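You operate a simulated robot arm through the tools that you are given. There is no shell and no other tool. Be economical: measure what you need, move in short steps, check, and stop when the job is done.

Carry out the task below with a simulated robot arm. There is one attempt and no reset: what you move stays moved.

Task
Put one of the silver bolts from the top of the green table on top of the blue reel.

The check looks at the end state, three seconds after you hand in, the way a careful person would. Anything else that was tipped, shoved, dropped, spilled or broken makes it a failure.

Robot
A 7-joint arm with a two-finger parallel gripper, fixed in place. Base frame: the origin is at the foot of the arm, x ahead of it, y to its left, z up; the work surface is at about z = 0. Lengths are in mm, angles in degrees, forces in N, time in s.
With the tool pointing down near the work surface it reaches from about 240 to 620 mm from the base axis. Its first joint turns from -66.0 to 66.0 degrees. Payload 2.6 kg.
Tool frame: the origin (TCP) lies between the finger pads and is the grasp point; the fingertips stand 30 mm ahead of it; z points along the fingers, y is the line along which they close. The gripper opens to 94 mm. The fingers are 28 mm wide and 10 mm thick; the gripper's body (50 by 96 mm) begins 55 mm behind the TCP.
Orientation is that of the tool frame in the base frame, as [roll, pitch, yaw] about the fixed x, y, z axes, in that order (R = Rz(yaw) Ry(pitch) Rx(roll)). With the fingers straight down and closing along the base's y, the tool's x points along the base's -x, its y along +y and its z along -z.

Tools
- The arm moves only by the tool step_arm. Its argument "increments" is a list of rows, each a list of 3 entries, a list of its own where there are three numbers: the closure, from 0 (fully open) to 1 (shut), then the shift along the tool's x, y, z in units of 50 mm (1.0 is 50 mm), then the turn, a rotation vector about the tool's x, y, z in units of 5 degrees (1.0 is 5 degrees). In form: [[fingers, [x, y, z], [wx, wy, wz]], ...]. A call has 1 to 20 rows; each row shifts and turns the commanded pose from where the row before left it, along the tool's axes as they then stand. A call with a number of a shift or a turn outside -1 to 1 is refused whole. A row lasts 0.2 s, in which the tool goes at most 50 mm and 8.6 degrees; a call with a longer step from one row to the next is refused whole, and so is a gripper value outside its range. A pose out of reach is approached as far as the arm can. The call stops where the force on the tool passes 40 N (or 10 N more than at its start, if that is more) or the arm is blocked; 0.2 s more then pass. The fingers move at their own pace (about 72 mm/s each) and stop on an object; they squeeze with about 20 N. The grip force told is the motor's: it shows also when the fingers shut on nothing. Time passes only in rows, and 0.2 s behind the last, so rows that do not move let the fingers close. It gives the time, the measured TCP pose, the force on the tool (base axes), the opening and the grip force at its end, in the units of the frame above (readings bear some noise).
- Cameras (640 x 400 px; columns grow to the right, rows downward): "scene" is fixed at [56.3, 453.6, 557.9]; the picture's right is [-0.65, -0.76, 0.00], its down [-0.47, 0.40, -0.79] and it looks along [0.60, -0.51, -0.61] (base axes); focal length 330 px, centre (320, 200). "wrist" rides on the gripper at [76, 14, -102] in the tool frame; the picture's right is [-0.18, 0.98, 0.00], its down [-0.75, -0.14, -0.64] and it looks along [-0.63, -0.12, 0.77] (tool axes); focal length 243 px, centre (320, 200). There is no depth. A picture from a camera that has moved, and an enlarged one, comes with that camera's place and axes in the base frame and with its lens. The place of the scene camera against the robot may be out by one fixed shift of up to 18 mm in any direction.
- grab_frame(camera): a new picture of that camera. The clock stands still meanwhile.
- inspect(camera, box): a new picture of the part [left, top, right, bottom] of that camera's present view, enlarged. The clock stands still meanwhile.
- job_done(): hands the job in; it is judged then, once.

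Go step by step. Nothing tells you positions but the pictures and the camera data: compare them with the known pose of the tool, close in by small moves and look again before you grip or let go. The budget is 90 turns and 36 pictures, counting those below and the enlarged ones. Unless the task says otherwise, let go and move clear before handing in, and close with one line.

The tools are called after "Emit:" as name(argument=value, ...) on one line, values as JSON. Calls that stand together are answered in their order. step_arm: Moves the arm, as the interface text tells. Its arguments: {"type":"object","properties":{"increments":{"type":"array","items":{"type":"array"}}},"required":["increments"]} The other tools are called the same way: grab_frame (camera) takes a picture; inspect (camera, box) takes an enlarged picture of a part of a camera's view; job_done () hands the job in.

At the start:

```text
clock: 0.0
position: [316.1, 143.7, 279.8]
orientation: [180.0, 0.0, -180.0]
wrist_force: [-0.3, -0.2, 0.4]
finger_gap: 93.9
grip_force: 0.0
```

scene: 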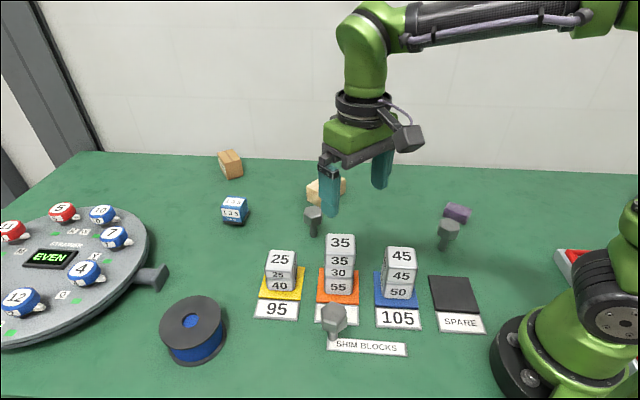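
wrist: 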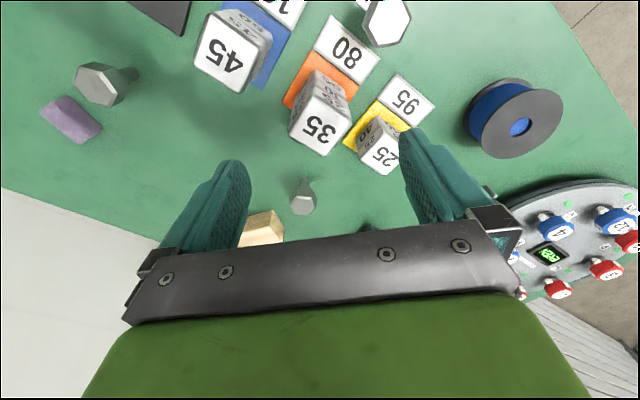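

The three silver bolts seem to stand head up on the table, and the blue reel lies flat at about (450, 415). I'll look closer at both.

Emit:
inspect(camera="scene", box=[280, 180, 480, 360])

Emit:
inspect(camera="scene", box=[130, 270, 260, 380])

Emit:
inspect(camera="wrist", box=[240, 0, 640, 250])

```text
2.22 times, centred on (380, 270) of scene
camera zoom: at [56.3, 453.6, 557.9], right [-0.65, -0.76, 0.0], down [-0.47, 0.4, -0.79], along [0.6, -0.51, -0.61], focal length 734 px, centre (187, 44)
```

zoom: 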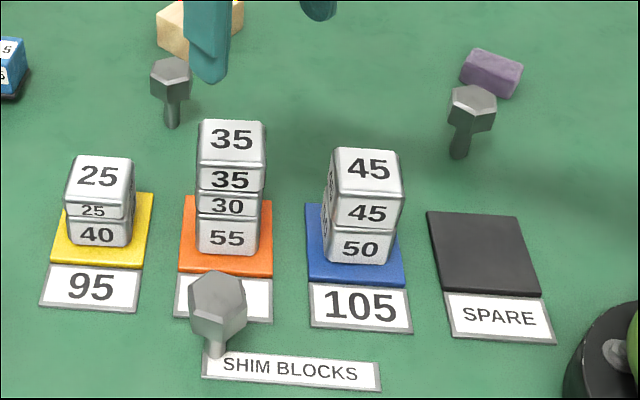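

```text
3.64 times, centred on (195, 325) of scene
camera zoom: at [56.3, 453.6, 557.9], right [-0.65, -0.76, 0.0], down [-0.47, 0.4, -0.79], along [0.6, -0.51, -0.61], focal length 1201 px, centre (774, -254)
```

zoom: 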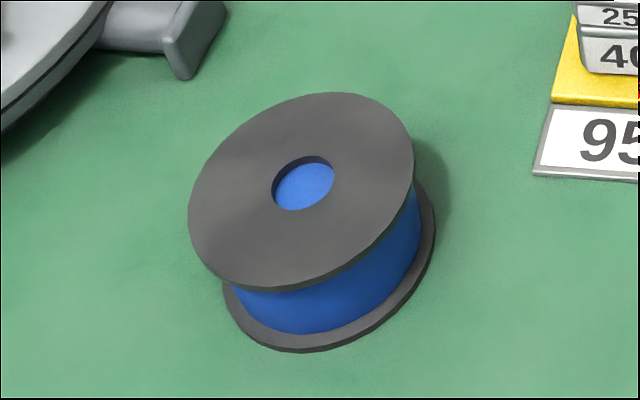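

```text
1.60 times, centred on (440, 125) of wrist
camera zoom: at [239.2, 158.7, 382.0], right [0.18, 0.98, 0.0], down [0.75, -0.14, 0.64], along [0.63, -0.12, -0.77], focal length 388 px, centre (128, 320)
```

zoom: 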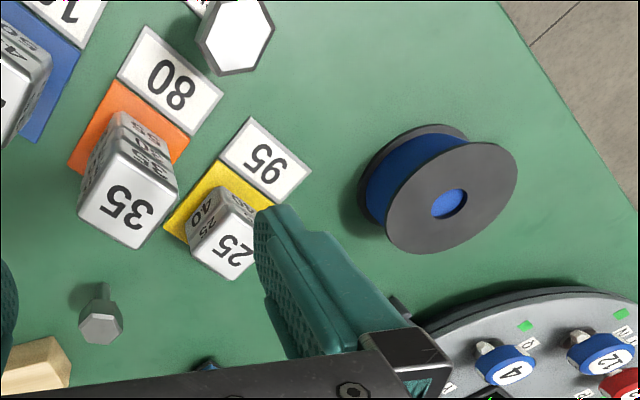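

The bolts stand head up and are about 80 mm tall with heads about 41 mm across. The nearest one to the reel is at about (270, 220), and the reel centre is about (424, 402) with its top at about z = 60. I'll move above that bolt and look.

Emit:
step_arm(increments=[[0, [0.307, 0.507, 0.4], [0, 0, 0]], [0, [0.307, 0.507, 0.4], [0, 0, 0]], [0, [0.307, 0.507, 0.4], [0, 0, 0]], [0, [0, 0, 0], [0, 0, 0]]])

Emit:
grab_frame(camera="wrist")

Emit:
grab_frame(camera="scene")

```text
clock: 1.0
position: [270.9, 220.7, 217.9]
orientation: [-180.0, -0.1, -180.0]
wrist_force: [0.0, -0.7, 0.7]
finger_gap: 94.0
grip_force: 0.0
```

```text
30 pictures are left
camera wrist: at [193.9, 234.4, 320.7], right [0.18, 0.98, 0.0], down [0.75, -0.14, 0.64], along [0.63, -0.12, -0.77], focal length 243 px, centre (320, 200)
```

wrist: 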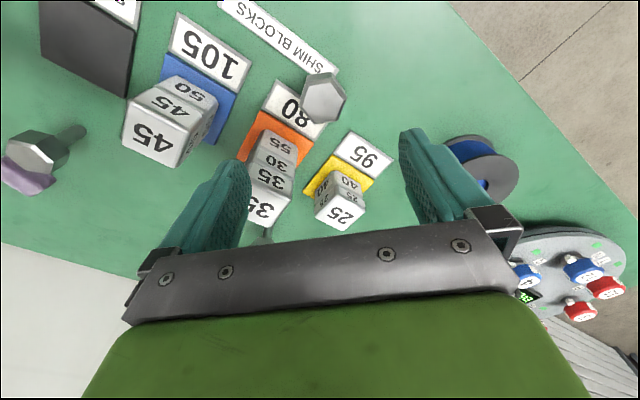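

```text
29 pictures are left
```

scene: 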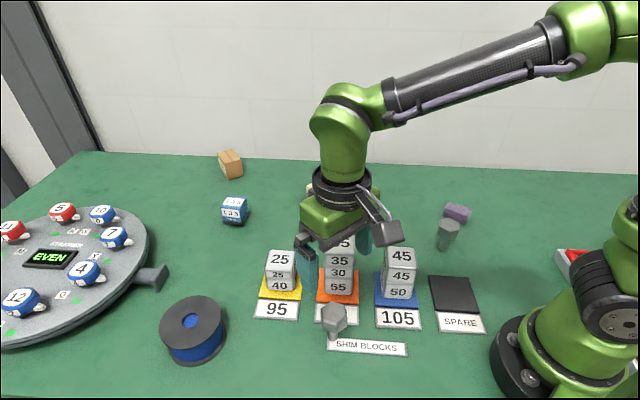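

Emit:
inspect(camera="wrist", box=[230, 40, 390, 140])

Emit:
inspect(camera="wrist", box=[400, 110, 560, 210])

```text
4.00 times, centred on (310, 90) of wrist
camera zoom: at [193.9, 234.4, 320.7], right [0.18, 0.98, 0.0], down [0.75, -0.14, 0.64], along [0.63, -0.12, -0.77], focal length 970 px, centre (360, 640)
```

zoom: 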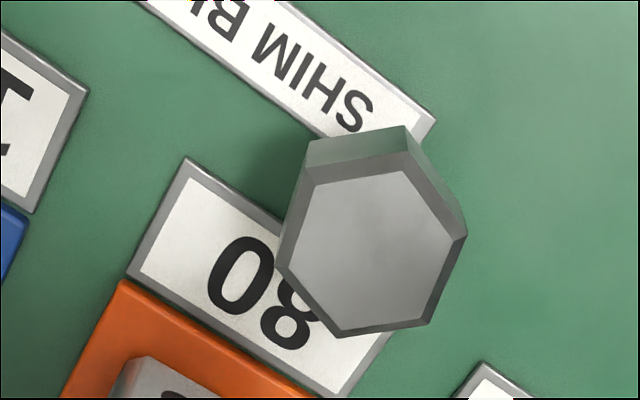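

```text
4.00 times, centred on (480, 160) of wrist
camera zoom: at [193.9, 234.4, 320.7], right [0.18, 0.98, 0.0], down [0.75, -0.14, 0.64], along [0.63, -0.12, -0.77], focal length 970 px, centre (-320, 360)
```

zoom: 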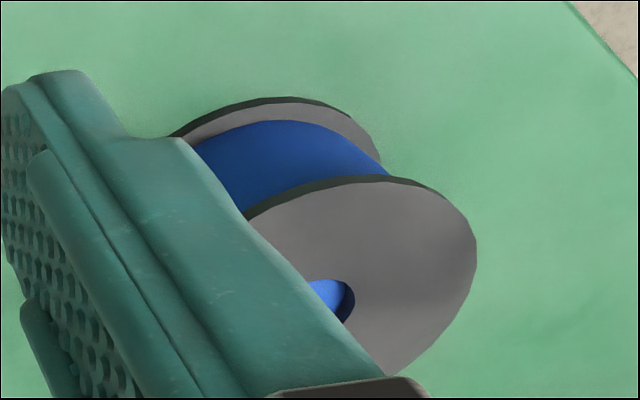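

The bolt's centre is about (271, 222) and its flats face about 58°, so I need to turn the gripper 32° to close on the flats. I'll turn, go down to just above the head, and look again.

Emit:
step_arm(increments=[[0, [-0.008, 0.028, 0.25], [0, 0, 0.914]], [0, [0, 0, 0.25], [0, 0, 0.914]], [0, [0, 0, 0.25], [0, 0, 0.914]], [0, [0, 0, 0.25], [0, 0, 0.914]], [0, [0, 0, 0.25], [0, 0, 0.914]], [0, [0, 0, 0.25], [0, 0, 0.914]], [0, [0, 0, 0.2], [0, 0, 0.914]], [0, [0, 0, 0], [0, 0, 0]]])

Emit:
grab_frame(camera="wrist")

Emit:
inspect(camera="scene", box=[260, 220, 420, 360])

```text
clock: 2.8
position: [270.3, 222.0, 133.5]
orientation: [180.0, 0.0, 147.9]
wrist_force: [1.1, 0.9, -0.4]
finger_gap: 94.0
grip_force: 0.0
```

```text
26 pictures are left
camera wrist: at [212.8, 274.4, 236.7], right [0.68, 0.74, 0.0], down [0.56, -0.52, 0.64], along [0.47, -0.44, -0.77], focal length 243 px, centre (320, 200)
```

wrist: 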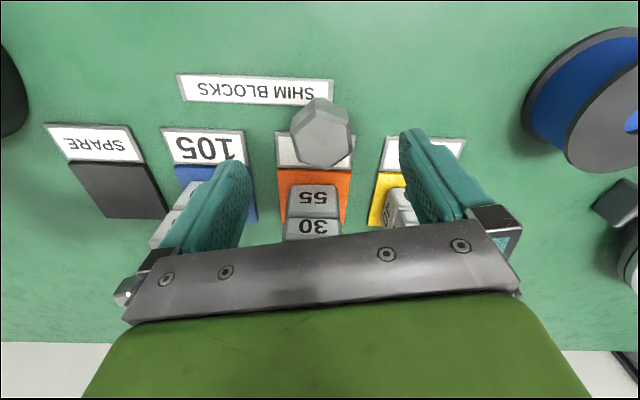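

```text
2.86 times, centred on (340, 290) of scene
camera zoom: at [56.3, 453.6, 557.9], right [-0.65, -0.76, 0.0], down [-0.47, 0.4, -0.79], along [0.6, -0.51, -0.61], focal length 944 px, centre (263, -57)
```

zoom: 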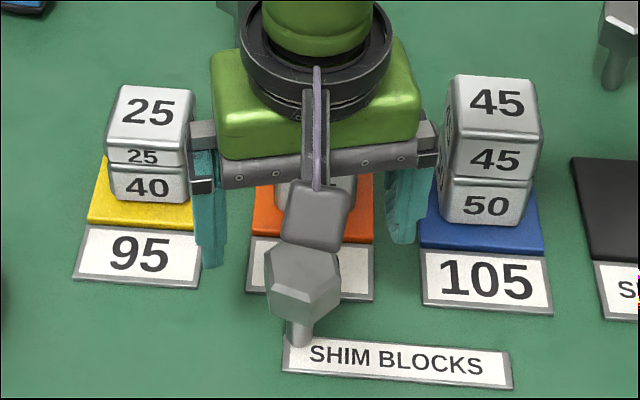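

The bolt sits between the fingers in both views. I'll zoom in once to centre along the closing line.

Emit:
inspect(camera="wrist", box=[240, 80, 400, 180])

```text
4.00 times, centred on (320, 130) of wrist
camera zoom: at [212.8, 274.4, 236.7], right [0.68, 0.74, 0.0], down [0.56, -0.52, 0.64], along [0.47, -0.44, -0.77], focal length 970 px, centre (320, 480)
```

zoom: 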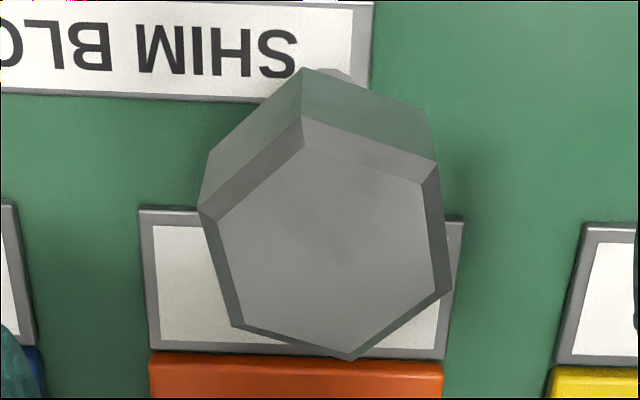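

The flats line up with the fingers and the centre is only 1 mm off. I'll go down to the middle of the head, about z = 67, with the gripper still open.

Emit:
step_arm(increments=[[0, [-0.008, 0.018, 0.333], [0, 0, 0]], [0, [0, 0, 0.333], [0, 0, 0]], [0, [0, 0, 0.333], [0, 0, 0]], [0, [0, 0, 0.333], [0, 0, 0]], [0, [0, 0, 0], [0, 0, 0]]])

Emit:
grab_frame(camera="wrist")

```text
clock: 4.0
position: [274.2, 223.6, 67.0]
orientation: [180.0, -0.1, 148.0]
wrist_force: [-1.1, -0.4, -0.5]
finger_gap: 93.9
grip_force: 0.1
```

```text
23 pictures are left
camera wrist: at [215.6, 275.7, 169.5], right [0.68, 0.74, 0.0], down [0.56, -0.52, 0.64], along [0.47, -0.43, -0.77], focal length 243 px, centre (320, 200)
```

wrist: 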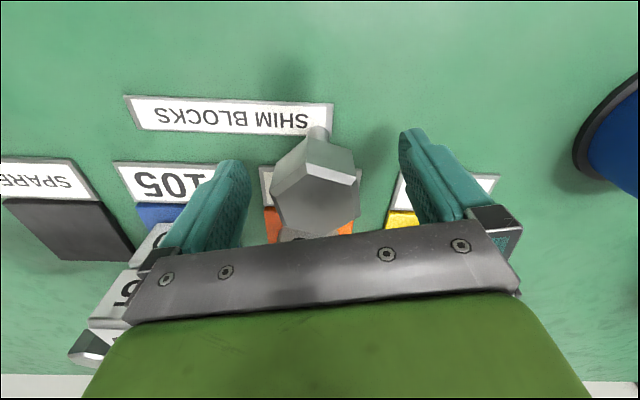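

Centring matters because the bolt tips easily, so I'll zoom once more before closing.

Emit:
inspect(camera="wrist", box=[224, 120, 416, 240])

```text
3.33 times, centred on (320, 180) of wrist
camera zoom: at [215.6, 275.7, 169.5], right [0.68, 0.74, 0.0], down [0.56, -0.52, 0.64], along [0.47, -0.43, -0.77], focal length 809 px, centre (320, 267)
```

zoom: 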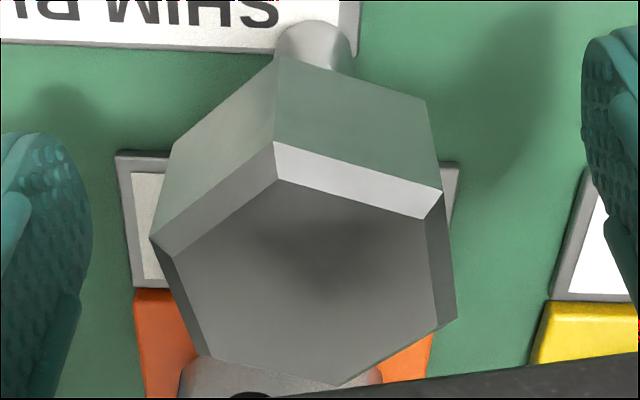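

The bolt is about 1.6 mm toward −y of the tool. I'll correct that and close gently.

Emit:
step_arm(increments=[[0, [0.02, -0.032, 0], [0, 0, 0]], [0, [0, 0, 0], [0, 0, 0]], [0.3, [0, 0, 0], [0, 0, 0]], [0.45, [0, 0, 0], [0, 0, 0]], [0.7, [0, 0, 0], [0, 0, 0]], [0.8, [0, 0, 0], [0, 0, 0]], [0.8, [0, 0, 0], [0, 0, 0]]])

Emit:
grab_frame(camera="wrist")

```text
clock: 5.6
position: [271.4, 223.7, 67.5]
orientation: [179.9, 0.1, 148.0]
wrist_force: [0.4, 1.1, 0.9]
finger_gap: 44.7
grip_force: 19.4
```

```text
21 pictures are left
camera wrist: at [213.6, 274.4, 169.6], right [0.68, 0.74, 0.0], down [0.56, -0.52, 0.64], along [0.47, -0.43, -0.77], focal length 243 px, centre (320, 200)
```

wrist: 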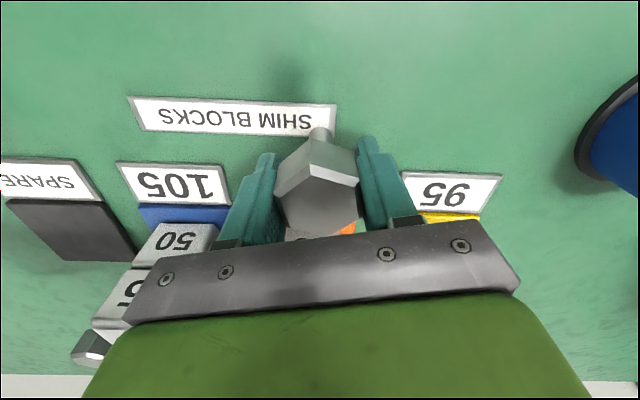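

The grip holds at a 44.7 mm gap with about 19 N. I'll lift the bolt and check that it hangs straight.

Emit:
step_arm(increments=[[0.8, [0, 0, -0.2], [0, 0, 0]], [0.8, [0, 0, -0.4], [0, 0, 0]], [0.8, [0, 0, -0.5], [0, 0, 0]], [0.8, [0, 0, -0.5], [0, 0, 0]], [0.8, [0, 0, -0.4], [0, 0, 0]], [0.8, [0, 0, 0], [0, 0, 0]]])

Emit:
grab_frame(camera="wrist")

Emit:
inspect(camera="scene", box=[230, 180, 430, 305])

```text
clock: 7.0
position: [269.4, 222.6, 168.8]
orientation: [180.0, 0.1, 148.0]
wrist_force: [-0.1, 0.0, -1.1]
finger_gap: 44.3
grip_force: 20.2
```

```text
20 pictures are left
camera wrist: at [210.5, 275.2, 271.0], right [0.68, 0.74, 0.0], down [0.56, -0.52, 0.64], along [0.47, -0.43, -0.77], focal length 243 px, centre (320, 200)
```

wrist: 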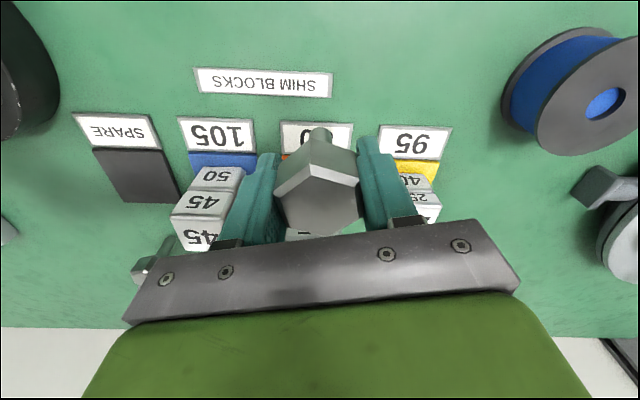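

```text
3.20 times, centred on (330, 242) of scene
camera zoom: at [56.3, 453.6, 557.9], right [-0.65, -0.76, 0.0], down [-0.47, 0.4, -0.79], along [0.6, -0.51, -0.61], focal length 1057 px, centre (288, 64)
```

zoom: 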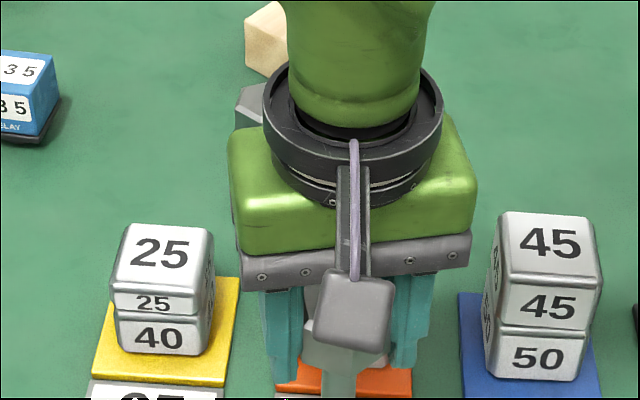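

The bolt hangs straight. I'll carry it toward the reel and look at the reel from nearer.

Emit:
step_arm(increments=[[0.8, [-0.06, 0.28, -0.07], [0, 0, 0]], [0.8, [-0.103, 0.5, -0.07], [0, 0, 0]], [0.8, [-0.103, 0.5, -0.07], [0, 0, 0]], [0.8, [-0.103, 0.5, -0.07], [0, 0, 0]], [0.8, [-0.103, 0.5, -0.07], [0, 0, 0]], [0.8, [-0.103, 0.5, -0.07], [0, 0, 0]], [0.8, [-0.06, 0.3, 0], [0, 0, 0]], [0.8, [0, 0, 0], [0, 0, 0]]])

Emit:
grab_frame(camera="wrist")

Emit:
grab_frame(camera="scene")

```text
clock: 8.8
position: [381.5, 335.8, 188.6]
orientation: [-180.0, 0.0, 148.0]
wrist_force: [0.7, 0.2, -0.9]
finger_gap: 44.4
grip_force: 20.2
```

```text
18 pictures are left
camera wrist: at [323.6, 388.3, 291.4], right [0.68, 0.74, 0.0], down [0.56, -0.52, 0.64], along [0.47, -0.43, -0.77], focal length 243 px, centre (320, 200)
```

wrist: 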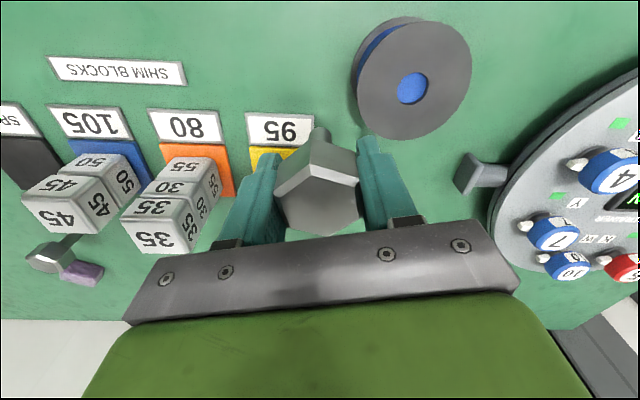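

```text
17 pictures are left
```

scene: 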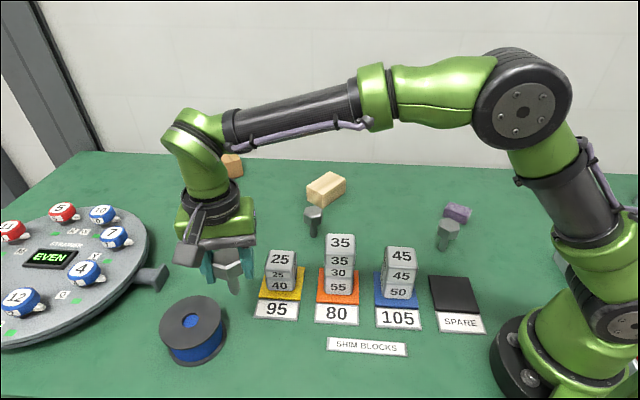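

The reel centre comes out at about (425, 406) with its top at about z = 60. I'll set the bolt on the flange ring on the side toward the arm, at about (401, 382), and first hover there to check.

Emit:
step_arm(increments=[[0.8, [0.053, 0.33, 0], [0, 0, 0]], [0.8, [0.053, 0.33, 0], [0, 0, 0]], [0.8, [0.054, 0.33, 0], [0, 0, 0]], [0.8, [0, 0, 0.35], [0, 0, 0]], [0.8, [0, 0, 0.35], [0, 0, 0]], [0.8, [0, 0, 0], [0, 0, 0]]])

Emit:
grab_frame(camera="wrist")

Emit:
inspect(camera="scene", box=[120, 250, 280, 375])

```text
clock: 10.2
position: [396.0, 382.5, 151.6]
orientation: [-179.9, 0.0, 148.0]
wrist_force: [-0.1, -0.1, -1.3]
finger_gap: 44.3
grip_force: 20.0
```

```text
16 pictures are left
camera wrist: at [338.2, 434.1, 254.7], right [0.68, 0.74, 0.0], down [0.56, -0.52, 0.64], along [0.47, -0.43, -0.77], focal length 243 px, centre (320, 200)
```

wrist: 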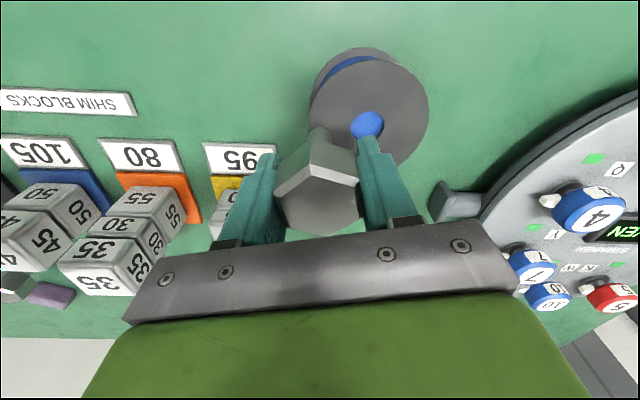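

```text
3.20 times, centred on (200, 312) of scene
camera zoom: at [56.3, 453.6, 557.9], right [-0.65, -0.76, 0.0], down [-0.47, 0.4, -0.79], along [0.6, -0.51, -0.61], focal length 1057 px, centre (704, -160)
```

zoom: 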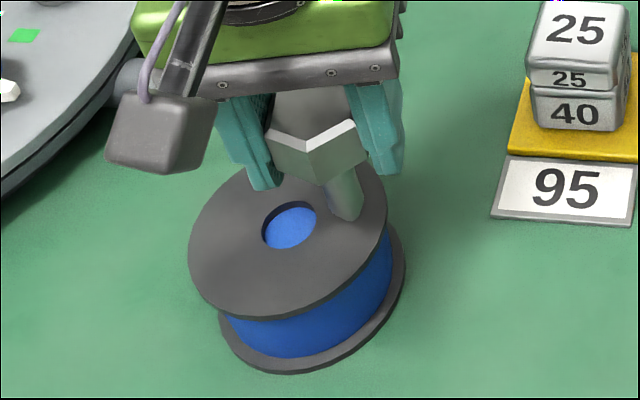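

The bolt hangs vertically about 38 mm from the reel's centre. I'll shift 5 mm inward and lower it toward the flange.

Emit:
step_arm(increments=[[0.8, [-0.03, 0.1, 0], [0, 0, 0]], [0.8, [0, 0, 0.1], [0, 0, 0]], [0.8, [0, 0, 0.1], [0, 0, 0]], [0.8, [0, 0, 0.06], [0, 0, 0]], [0.8, [0, 0, 0], [0, 0, 0]], [0.8, [0, 0, 0], [0, 0, 0]]])

Emit:
inspect(camera="scene", box=[150, 270, 246, 345])

Emit:
inspect(camera="wrist", box=[260, 40, 460, 165])

```text
clock: 11.6
position: [401.8, 384.9, 139.7]
orientation: [180.0, -0.1, 147.9]
wrist_force: [0.7, -0.1, -0.6]
finger_gap: 44.4
grip_force: 20.2
```

```text
5.33 times, centred on (198, 308) of scene
camera zoom: at [56.3, 453.6, 557.9], right [-0.65, -0.76, 0.0], down [-0.47, 0.4, -0.79], along [0.6, -0.51, -0.61], focal length 1762 px, centre (971, -373)
```

zoom: 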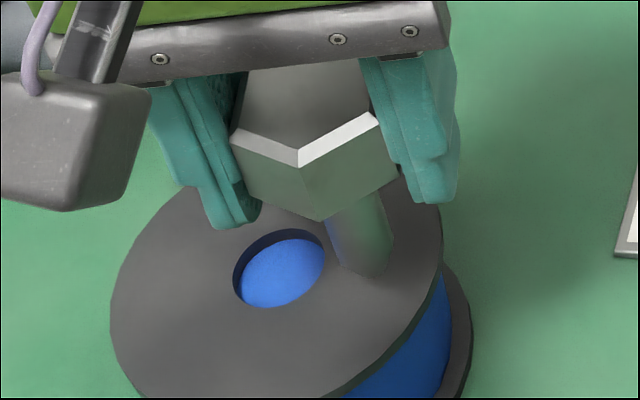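

```text
3.20 times, centred on (360, 102) of wrist
camera zoom: at [344.1, 437.3, 242.2], right [0.68, 0.74, 0.0], down [0.56, -0.52, 0.64], along [0.47, -0.43, -0.77], focal length 776 px, centre (192, 512)
```

zoom: 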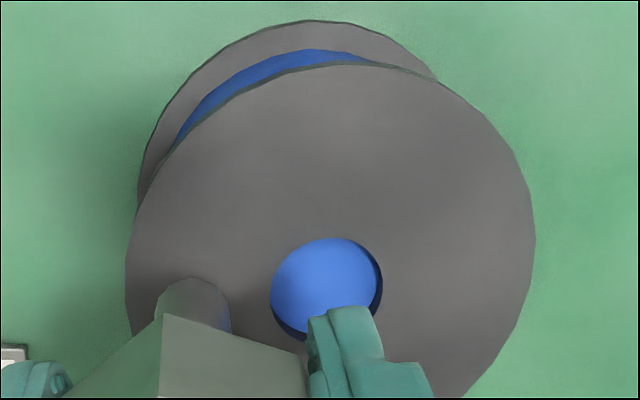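

The bolt's tip is over the flange between the hole and the rim. I'll lower it in small steps and watch the force.

Emit:
step_arm(increments=[[0.8, [0, 0, 0.04], [0, 0, 0]], [0.8, [0, 0, 0.04], [0, 0, 0]], [0.8, [0, 0, 0.03], [0, 0, 0]], [0.8, [0, 0, 0], [0, 0, 0]], [0.8, [0, 0, 0], [0, 0, 0]]])

Emit:
step_arm(increments=[[0.8, [0, 0, 0.03], [0, 0, 0]], [0.8, [0, 0, 0.03], [0, 0, 0]], [0.8, [0, 0, 0], [0, 0, 0]]])

```text
clock: 12.8
position: [401.7, 385.3, 135.8]
orientation: [180.0, 0.1, 148.0]
wrist_force: [-0.5, -0.6, -0.4]
finger_gap: 44.1
grip_force: 20.2
```

```text
clock: 13.6
position: [402.8, 386.3, 131.3]
orientation: [-180.0, 0.0, 148.0]
wrist_force: [0.2, 0.1, -1.0]
finger_gap: 44.3
grip_force: 19.9
```

Emit:
step_arm(increments=[[0.8, [0, 0, 0.02], [0, 0, 0]], [0.8, [0, 0, 0.02], [0, 0, 0]], [0.8, [0, 0, 0], [0, 0, 0]]])

Emit:
inspect(camera="scene", box=[150, 270, 246, 345])

```text
clock: 14.4
position: [401.5, 384.7, 129.3]
orientation: [-180.0, -0.1, 148.0]
wrist_force: [-0.4, 0.6, -0.9]
finger_gap: 44.4
grip_force: 19.9
```

```text
5.33 times, centred on (198, 308) of scene
camera zoom: at [56.3, 453.6, 557.9], right [-0.65, -0.76, 0.0], down [-0.47, 0.4, -0.79], along [0.6, -0.51, -0.61], focal length 1762 px, centre (971, -373)
```

zoom: 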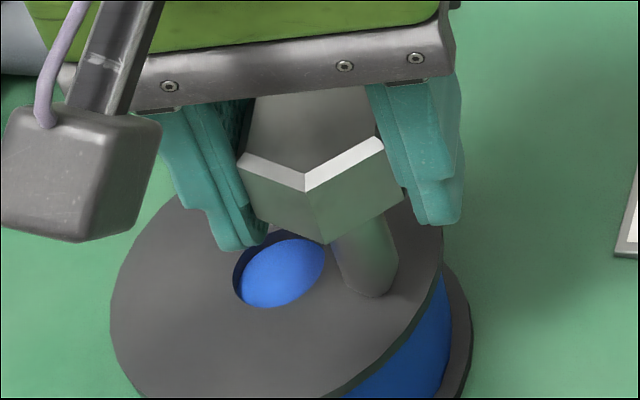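

No contact yet. I'll keep lowering in 1 mm steps.

Emit:
step_arm(increments=[[0.8, [0, 0, 0.02], [0, 0, 0]], [0.8, [0, 0, 0.02], [0, 0, 0]], [0.8, [0, 0, 0], [0, 0, 0]]])

Emit:
step_arm(increments=[[0.8, [0, 0, 0.02], [0, 0, 0]], [0.8, [0, 0, 0.02], [0, 0, 0]], [0.8, [0, 0, 0], [0, 0, 0]]])

```text
clock: 15.2
position: [401.7, 384.1, 128.1]
orientation: [180.0, 0.0, 148.0]
wrist_force: [-0.1, 0.2, -0.9]
finger_gap: 44.6
grip_force: 19.7
```

```text
clock: 16.0
position: [401.9, 385.1, 125.3]
orientation: [179.9, 0.1, 148.0]
wrist_force: [0.0, 0.1, 0.1]
finger_gap: 44.6
grip_force: 20.3
```

Emit:
step_arm(increments=[[0.8, [0, 0, 0.02], [0, 0, 0]], [0.8, [0, 0, 0], [0, 0, 0]]])

Emit:
step_arm(increments=[[0.8, [0, 0, 0.02], [0, 0, 0]], [0.8, [0, 0, 0], [0, 0, 0]]])

Emit:
inspect(camera="scene", box=[150, 270, 246, 345])

```text
clock: 16.6
position: [402.2, 385.1, 124.0]
orientation: [179.9, -0.1, 148.0]
wrist_force: [0.3, 0.0, -0.9]
finger_gap: 44.7
grip_force: 19.7
```

```text
clock: 17.2
position: [401.6, 385.2, 124.0]
orientation: [179.9, 0.0, 148.0]
wrist_force: [-0.1, -0.3, -0.7]
finger_gap: 44.1
grip_force: 20.1
```

```text
5.33 times, centred on (198, 308) of scene
camera zoom: at [56.3, 453.6, 557.9], right [-0.65, -0.76, 0.0], down [-0.47, 0.4, -0.79], along [0.6, -0.51, -0.61], focal length 1762 px, centre (971, -373)
```

zoom: 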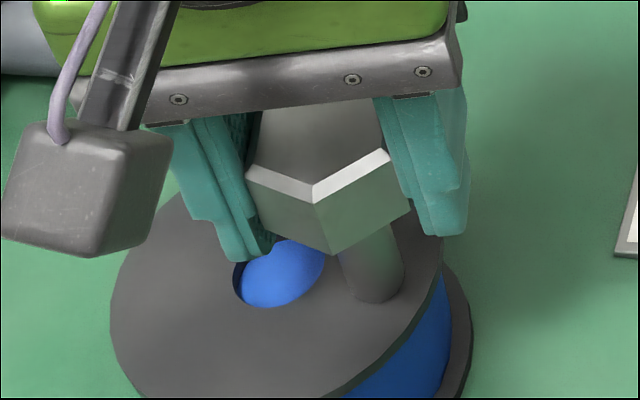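

Emit:
step_arm(increments=[[0.8, [0, 0, 0.02], [0, 0, 0]], [0.8, [0, 0, 0], [0, 0, 0]]])

Emit:
step_arm(increments=[[0.8, [0, 0, 0.02], [0, 0, 0]], [0.8, [0, 0, 0], [0, 0, 0]]])

Emit:
step_arm(increments=[[0.8, [0, 0, 0.02], [0, 0, 0]], [0.8, [0, 0, 0], [0, 0, 0]]])

```text
clock: 17.8
position: [401.5, 385.9, 125.0]
orientation: [179.9, 0.1, 148.0]
wrist_force: [0.1, -1.8, 7.6]
finger_gap: 44.5
grip_force: 20.3
```

```text
clock: 18.4
position: [400.5, 385.5, 123.3]
orientation: [179.9, 0.1, 148.0]
wrist_force: [-2.2, -4.3, 16.5]
finger_gap: 44.4
grip_force: 20.3
```

```text
clock: 19.0
position: [400.6, 385.9, 123.2]
orientation: [179.9, 0.0, 148.0]
wrist_force: [-3.8, -3.7, 25.3]
finger_gap: 44.3
grip_force: 20.3
```

There is contact at 25 N. I'll ease off to nearly no load and check before letting go.

Emit:
step_arm(increments=[[0.8, [0, 0, -0.03], [0, 0, 0]], [0.8, [0, 0, -0.017], [0, 0, 0]], [0.8, [0, 0, 0], [0, 0, 0]]])

Emit:
inspect(camera="scene", box=[150, 270, 246, 345])

```text
clock: 19.8
position: [402.0, 385.7, 122.6]
orientation: [-179.9, 0.0, 148.0]
wrist_force: [0.6, 2.4, 11.7]
finger_gap: 44.4
grip_force: 20.4
```

```text
5.33 times, centred on (198, 308) of scene
camera zoom: at [56.2, 453.6, 557.9], right [-0.65, -0.76, 0.0], down [-0.47, 0.4, -0.79], along [0.6, -0.51, -0.61], focal length 1762 px, centre (971, -373)
```

zoom: 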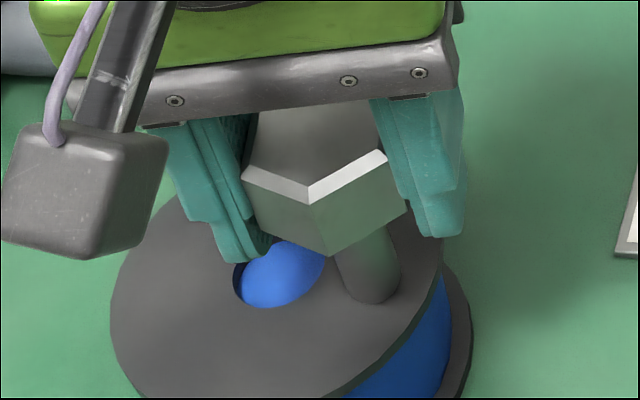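

Emit:
step_arm(increments=[[0.8, [0, 0, -0.02], [0, 0, 0]], [0.8, [0, 0, 0], [0, 0, 0]]])

```text
clock: 20.4
position: [400.9, 385.6, 123.2]
orientation: [-179.8, 0.0, 148.1]
wrist_force: [-0.2, -0.8, 1.9]
finger_gap: 44.5
grip_force: 19.8
```

The load is down to about 2 N, so the bolt is resting on the flange. I'll open slowly.

Emit:
step_arm(increments=[[0.5, [0, 0, 0], [0, 0, 0]], [0.48, [0, 0, 0], [0, 0, 0]], [0.45, [0, 0, 0], [0, 0, 0]], [0.4, [0, 0, 0], [0, 0, 0]], [0.35, [0, 0, 0], [0, 0, 0]]])

Emit:
grab_frame(camera="wrist")

```text
clock: 21.6
position: [402.0, 386.7, 125.0]
orientation: [-180.0, -0.1, 148.0]
wrist_force: [-0.1, -0.7, -0.6]
finger_gap: 61.2
grip_force: 0.1
```

```text
9 pictures are left
camera wrist: at [343.4, 438.6, 227.8], right [0.68, 0.74, 0.0], down [0.56, -0.52, 0.64], along [0.47, -0.43, -0.77], focal length 243 px, centre (320, 200)
```

wrist: 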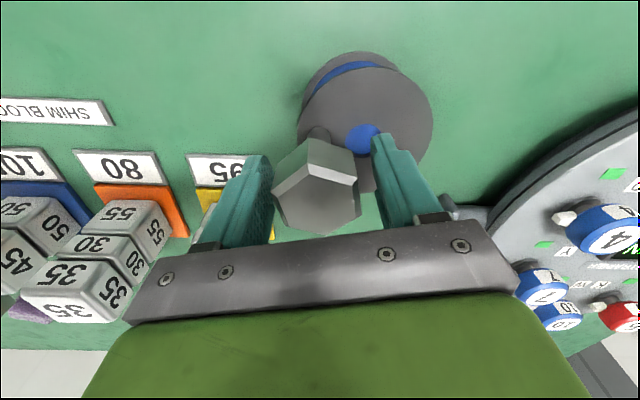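

The bolt stands free between the fingers. I'll open wider and rise straight up.

Emit:
step_arm(increments=[[0.1, [0, 0, 0], [0, 0, 0]], [0.1, [0, 0, 0], [0, 0, 0]], [0.1, [0, 0, -0.3], [0, 0, 0]], [0.1, [0, 0, -0.6], [0, 0, 0]], [0.1, [0, 0, -0.8], [0, 0, 0]], [0.1, [0, 0, -0.8], [0, 0, 0]], [0.1, [0, 0, 0], [0, 0, 0]]])

Emit:
grab_frame(camera="scene")

Emit:
inspect(camera="scene", box=[120, 250, 280, 375])

```text
clock: 23.2
position: [403.1, 384.3, 248.6]
orientation: [-180.0, 0.1, 148.0]
wrist_force: [-0.3, 0.4, 0.7]
finger_gap: 84.8
grip_force: 0.0
```

```text
8 pictures are left
```

scene: 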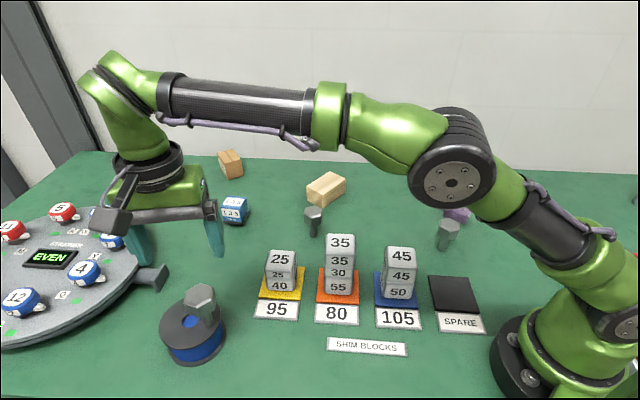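

```text
3.20 times, centred on (200, 312) of scene
camera zoom: at [56.3, 453.6, 557.9], right [-0.65, -0.76, 0.0], down [-0.47, 0.4, -0.79], along [0.6, -0.51, -0.61], focal length 1057 px, centre (704, -160)
```

zoom: 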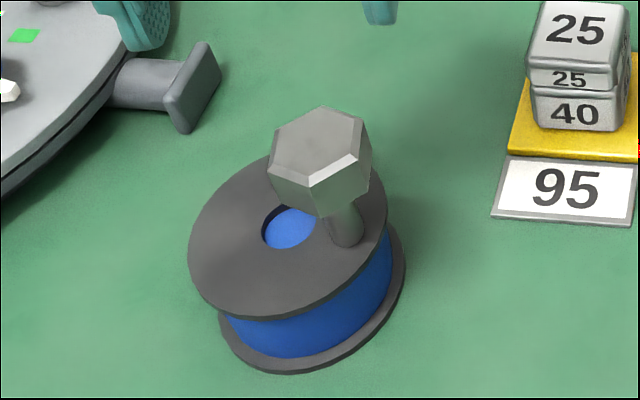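

The bolt stands upright on the reel's top flange, the gripper is clear, and nothing else has moved. I'm handing in.

Emit:
job_done()

```text
The job is handed in.
```

One silver bolt now stands upright on top of the blue reel, the gripper is clear, and nothing else looked disturbed in the last picture before I handed in.
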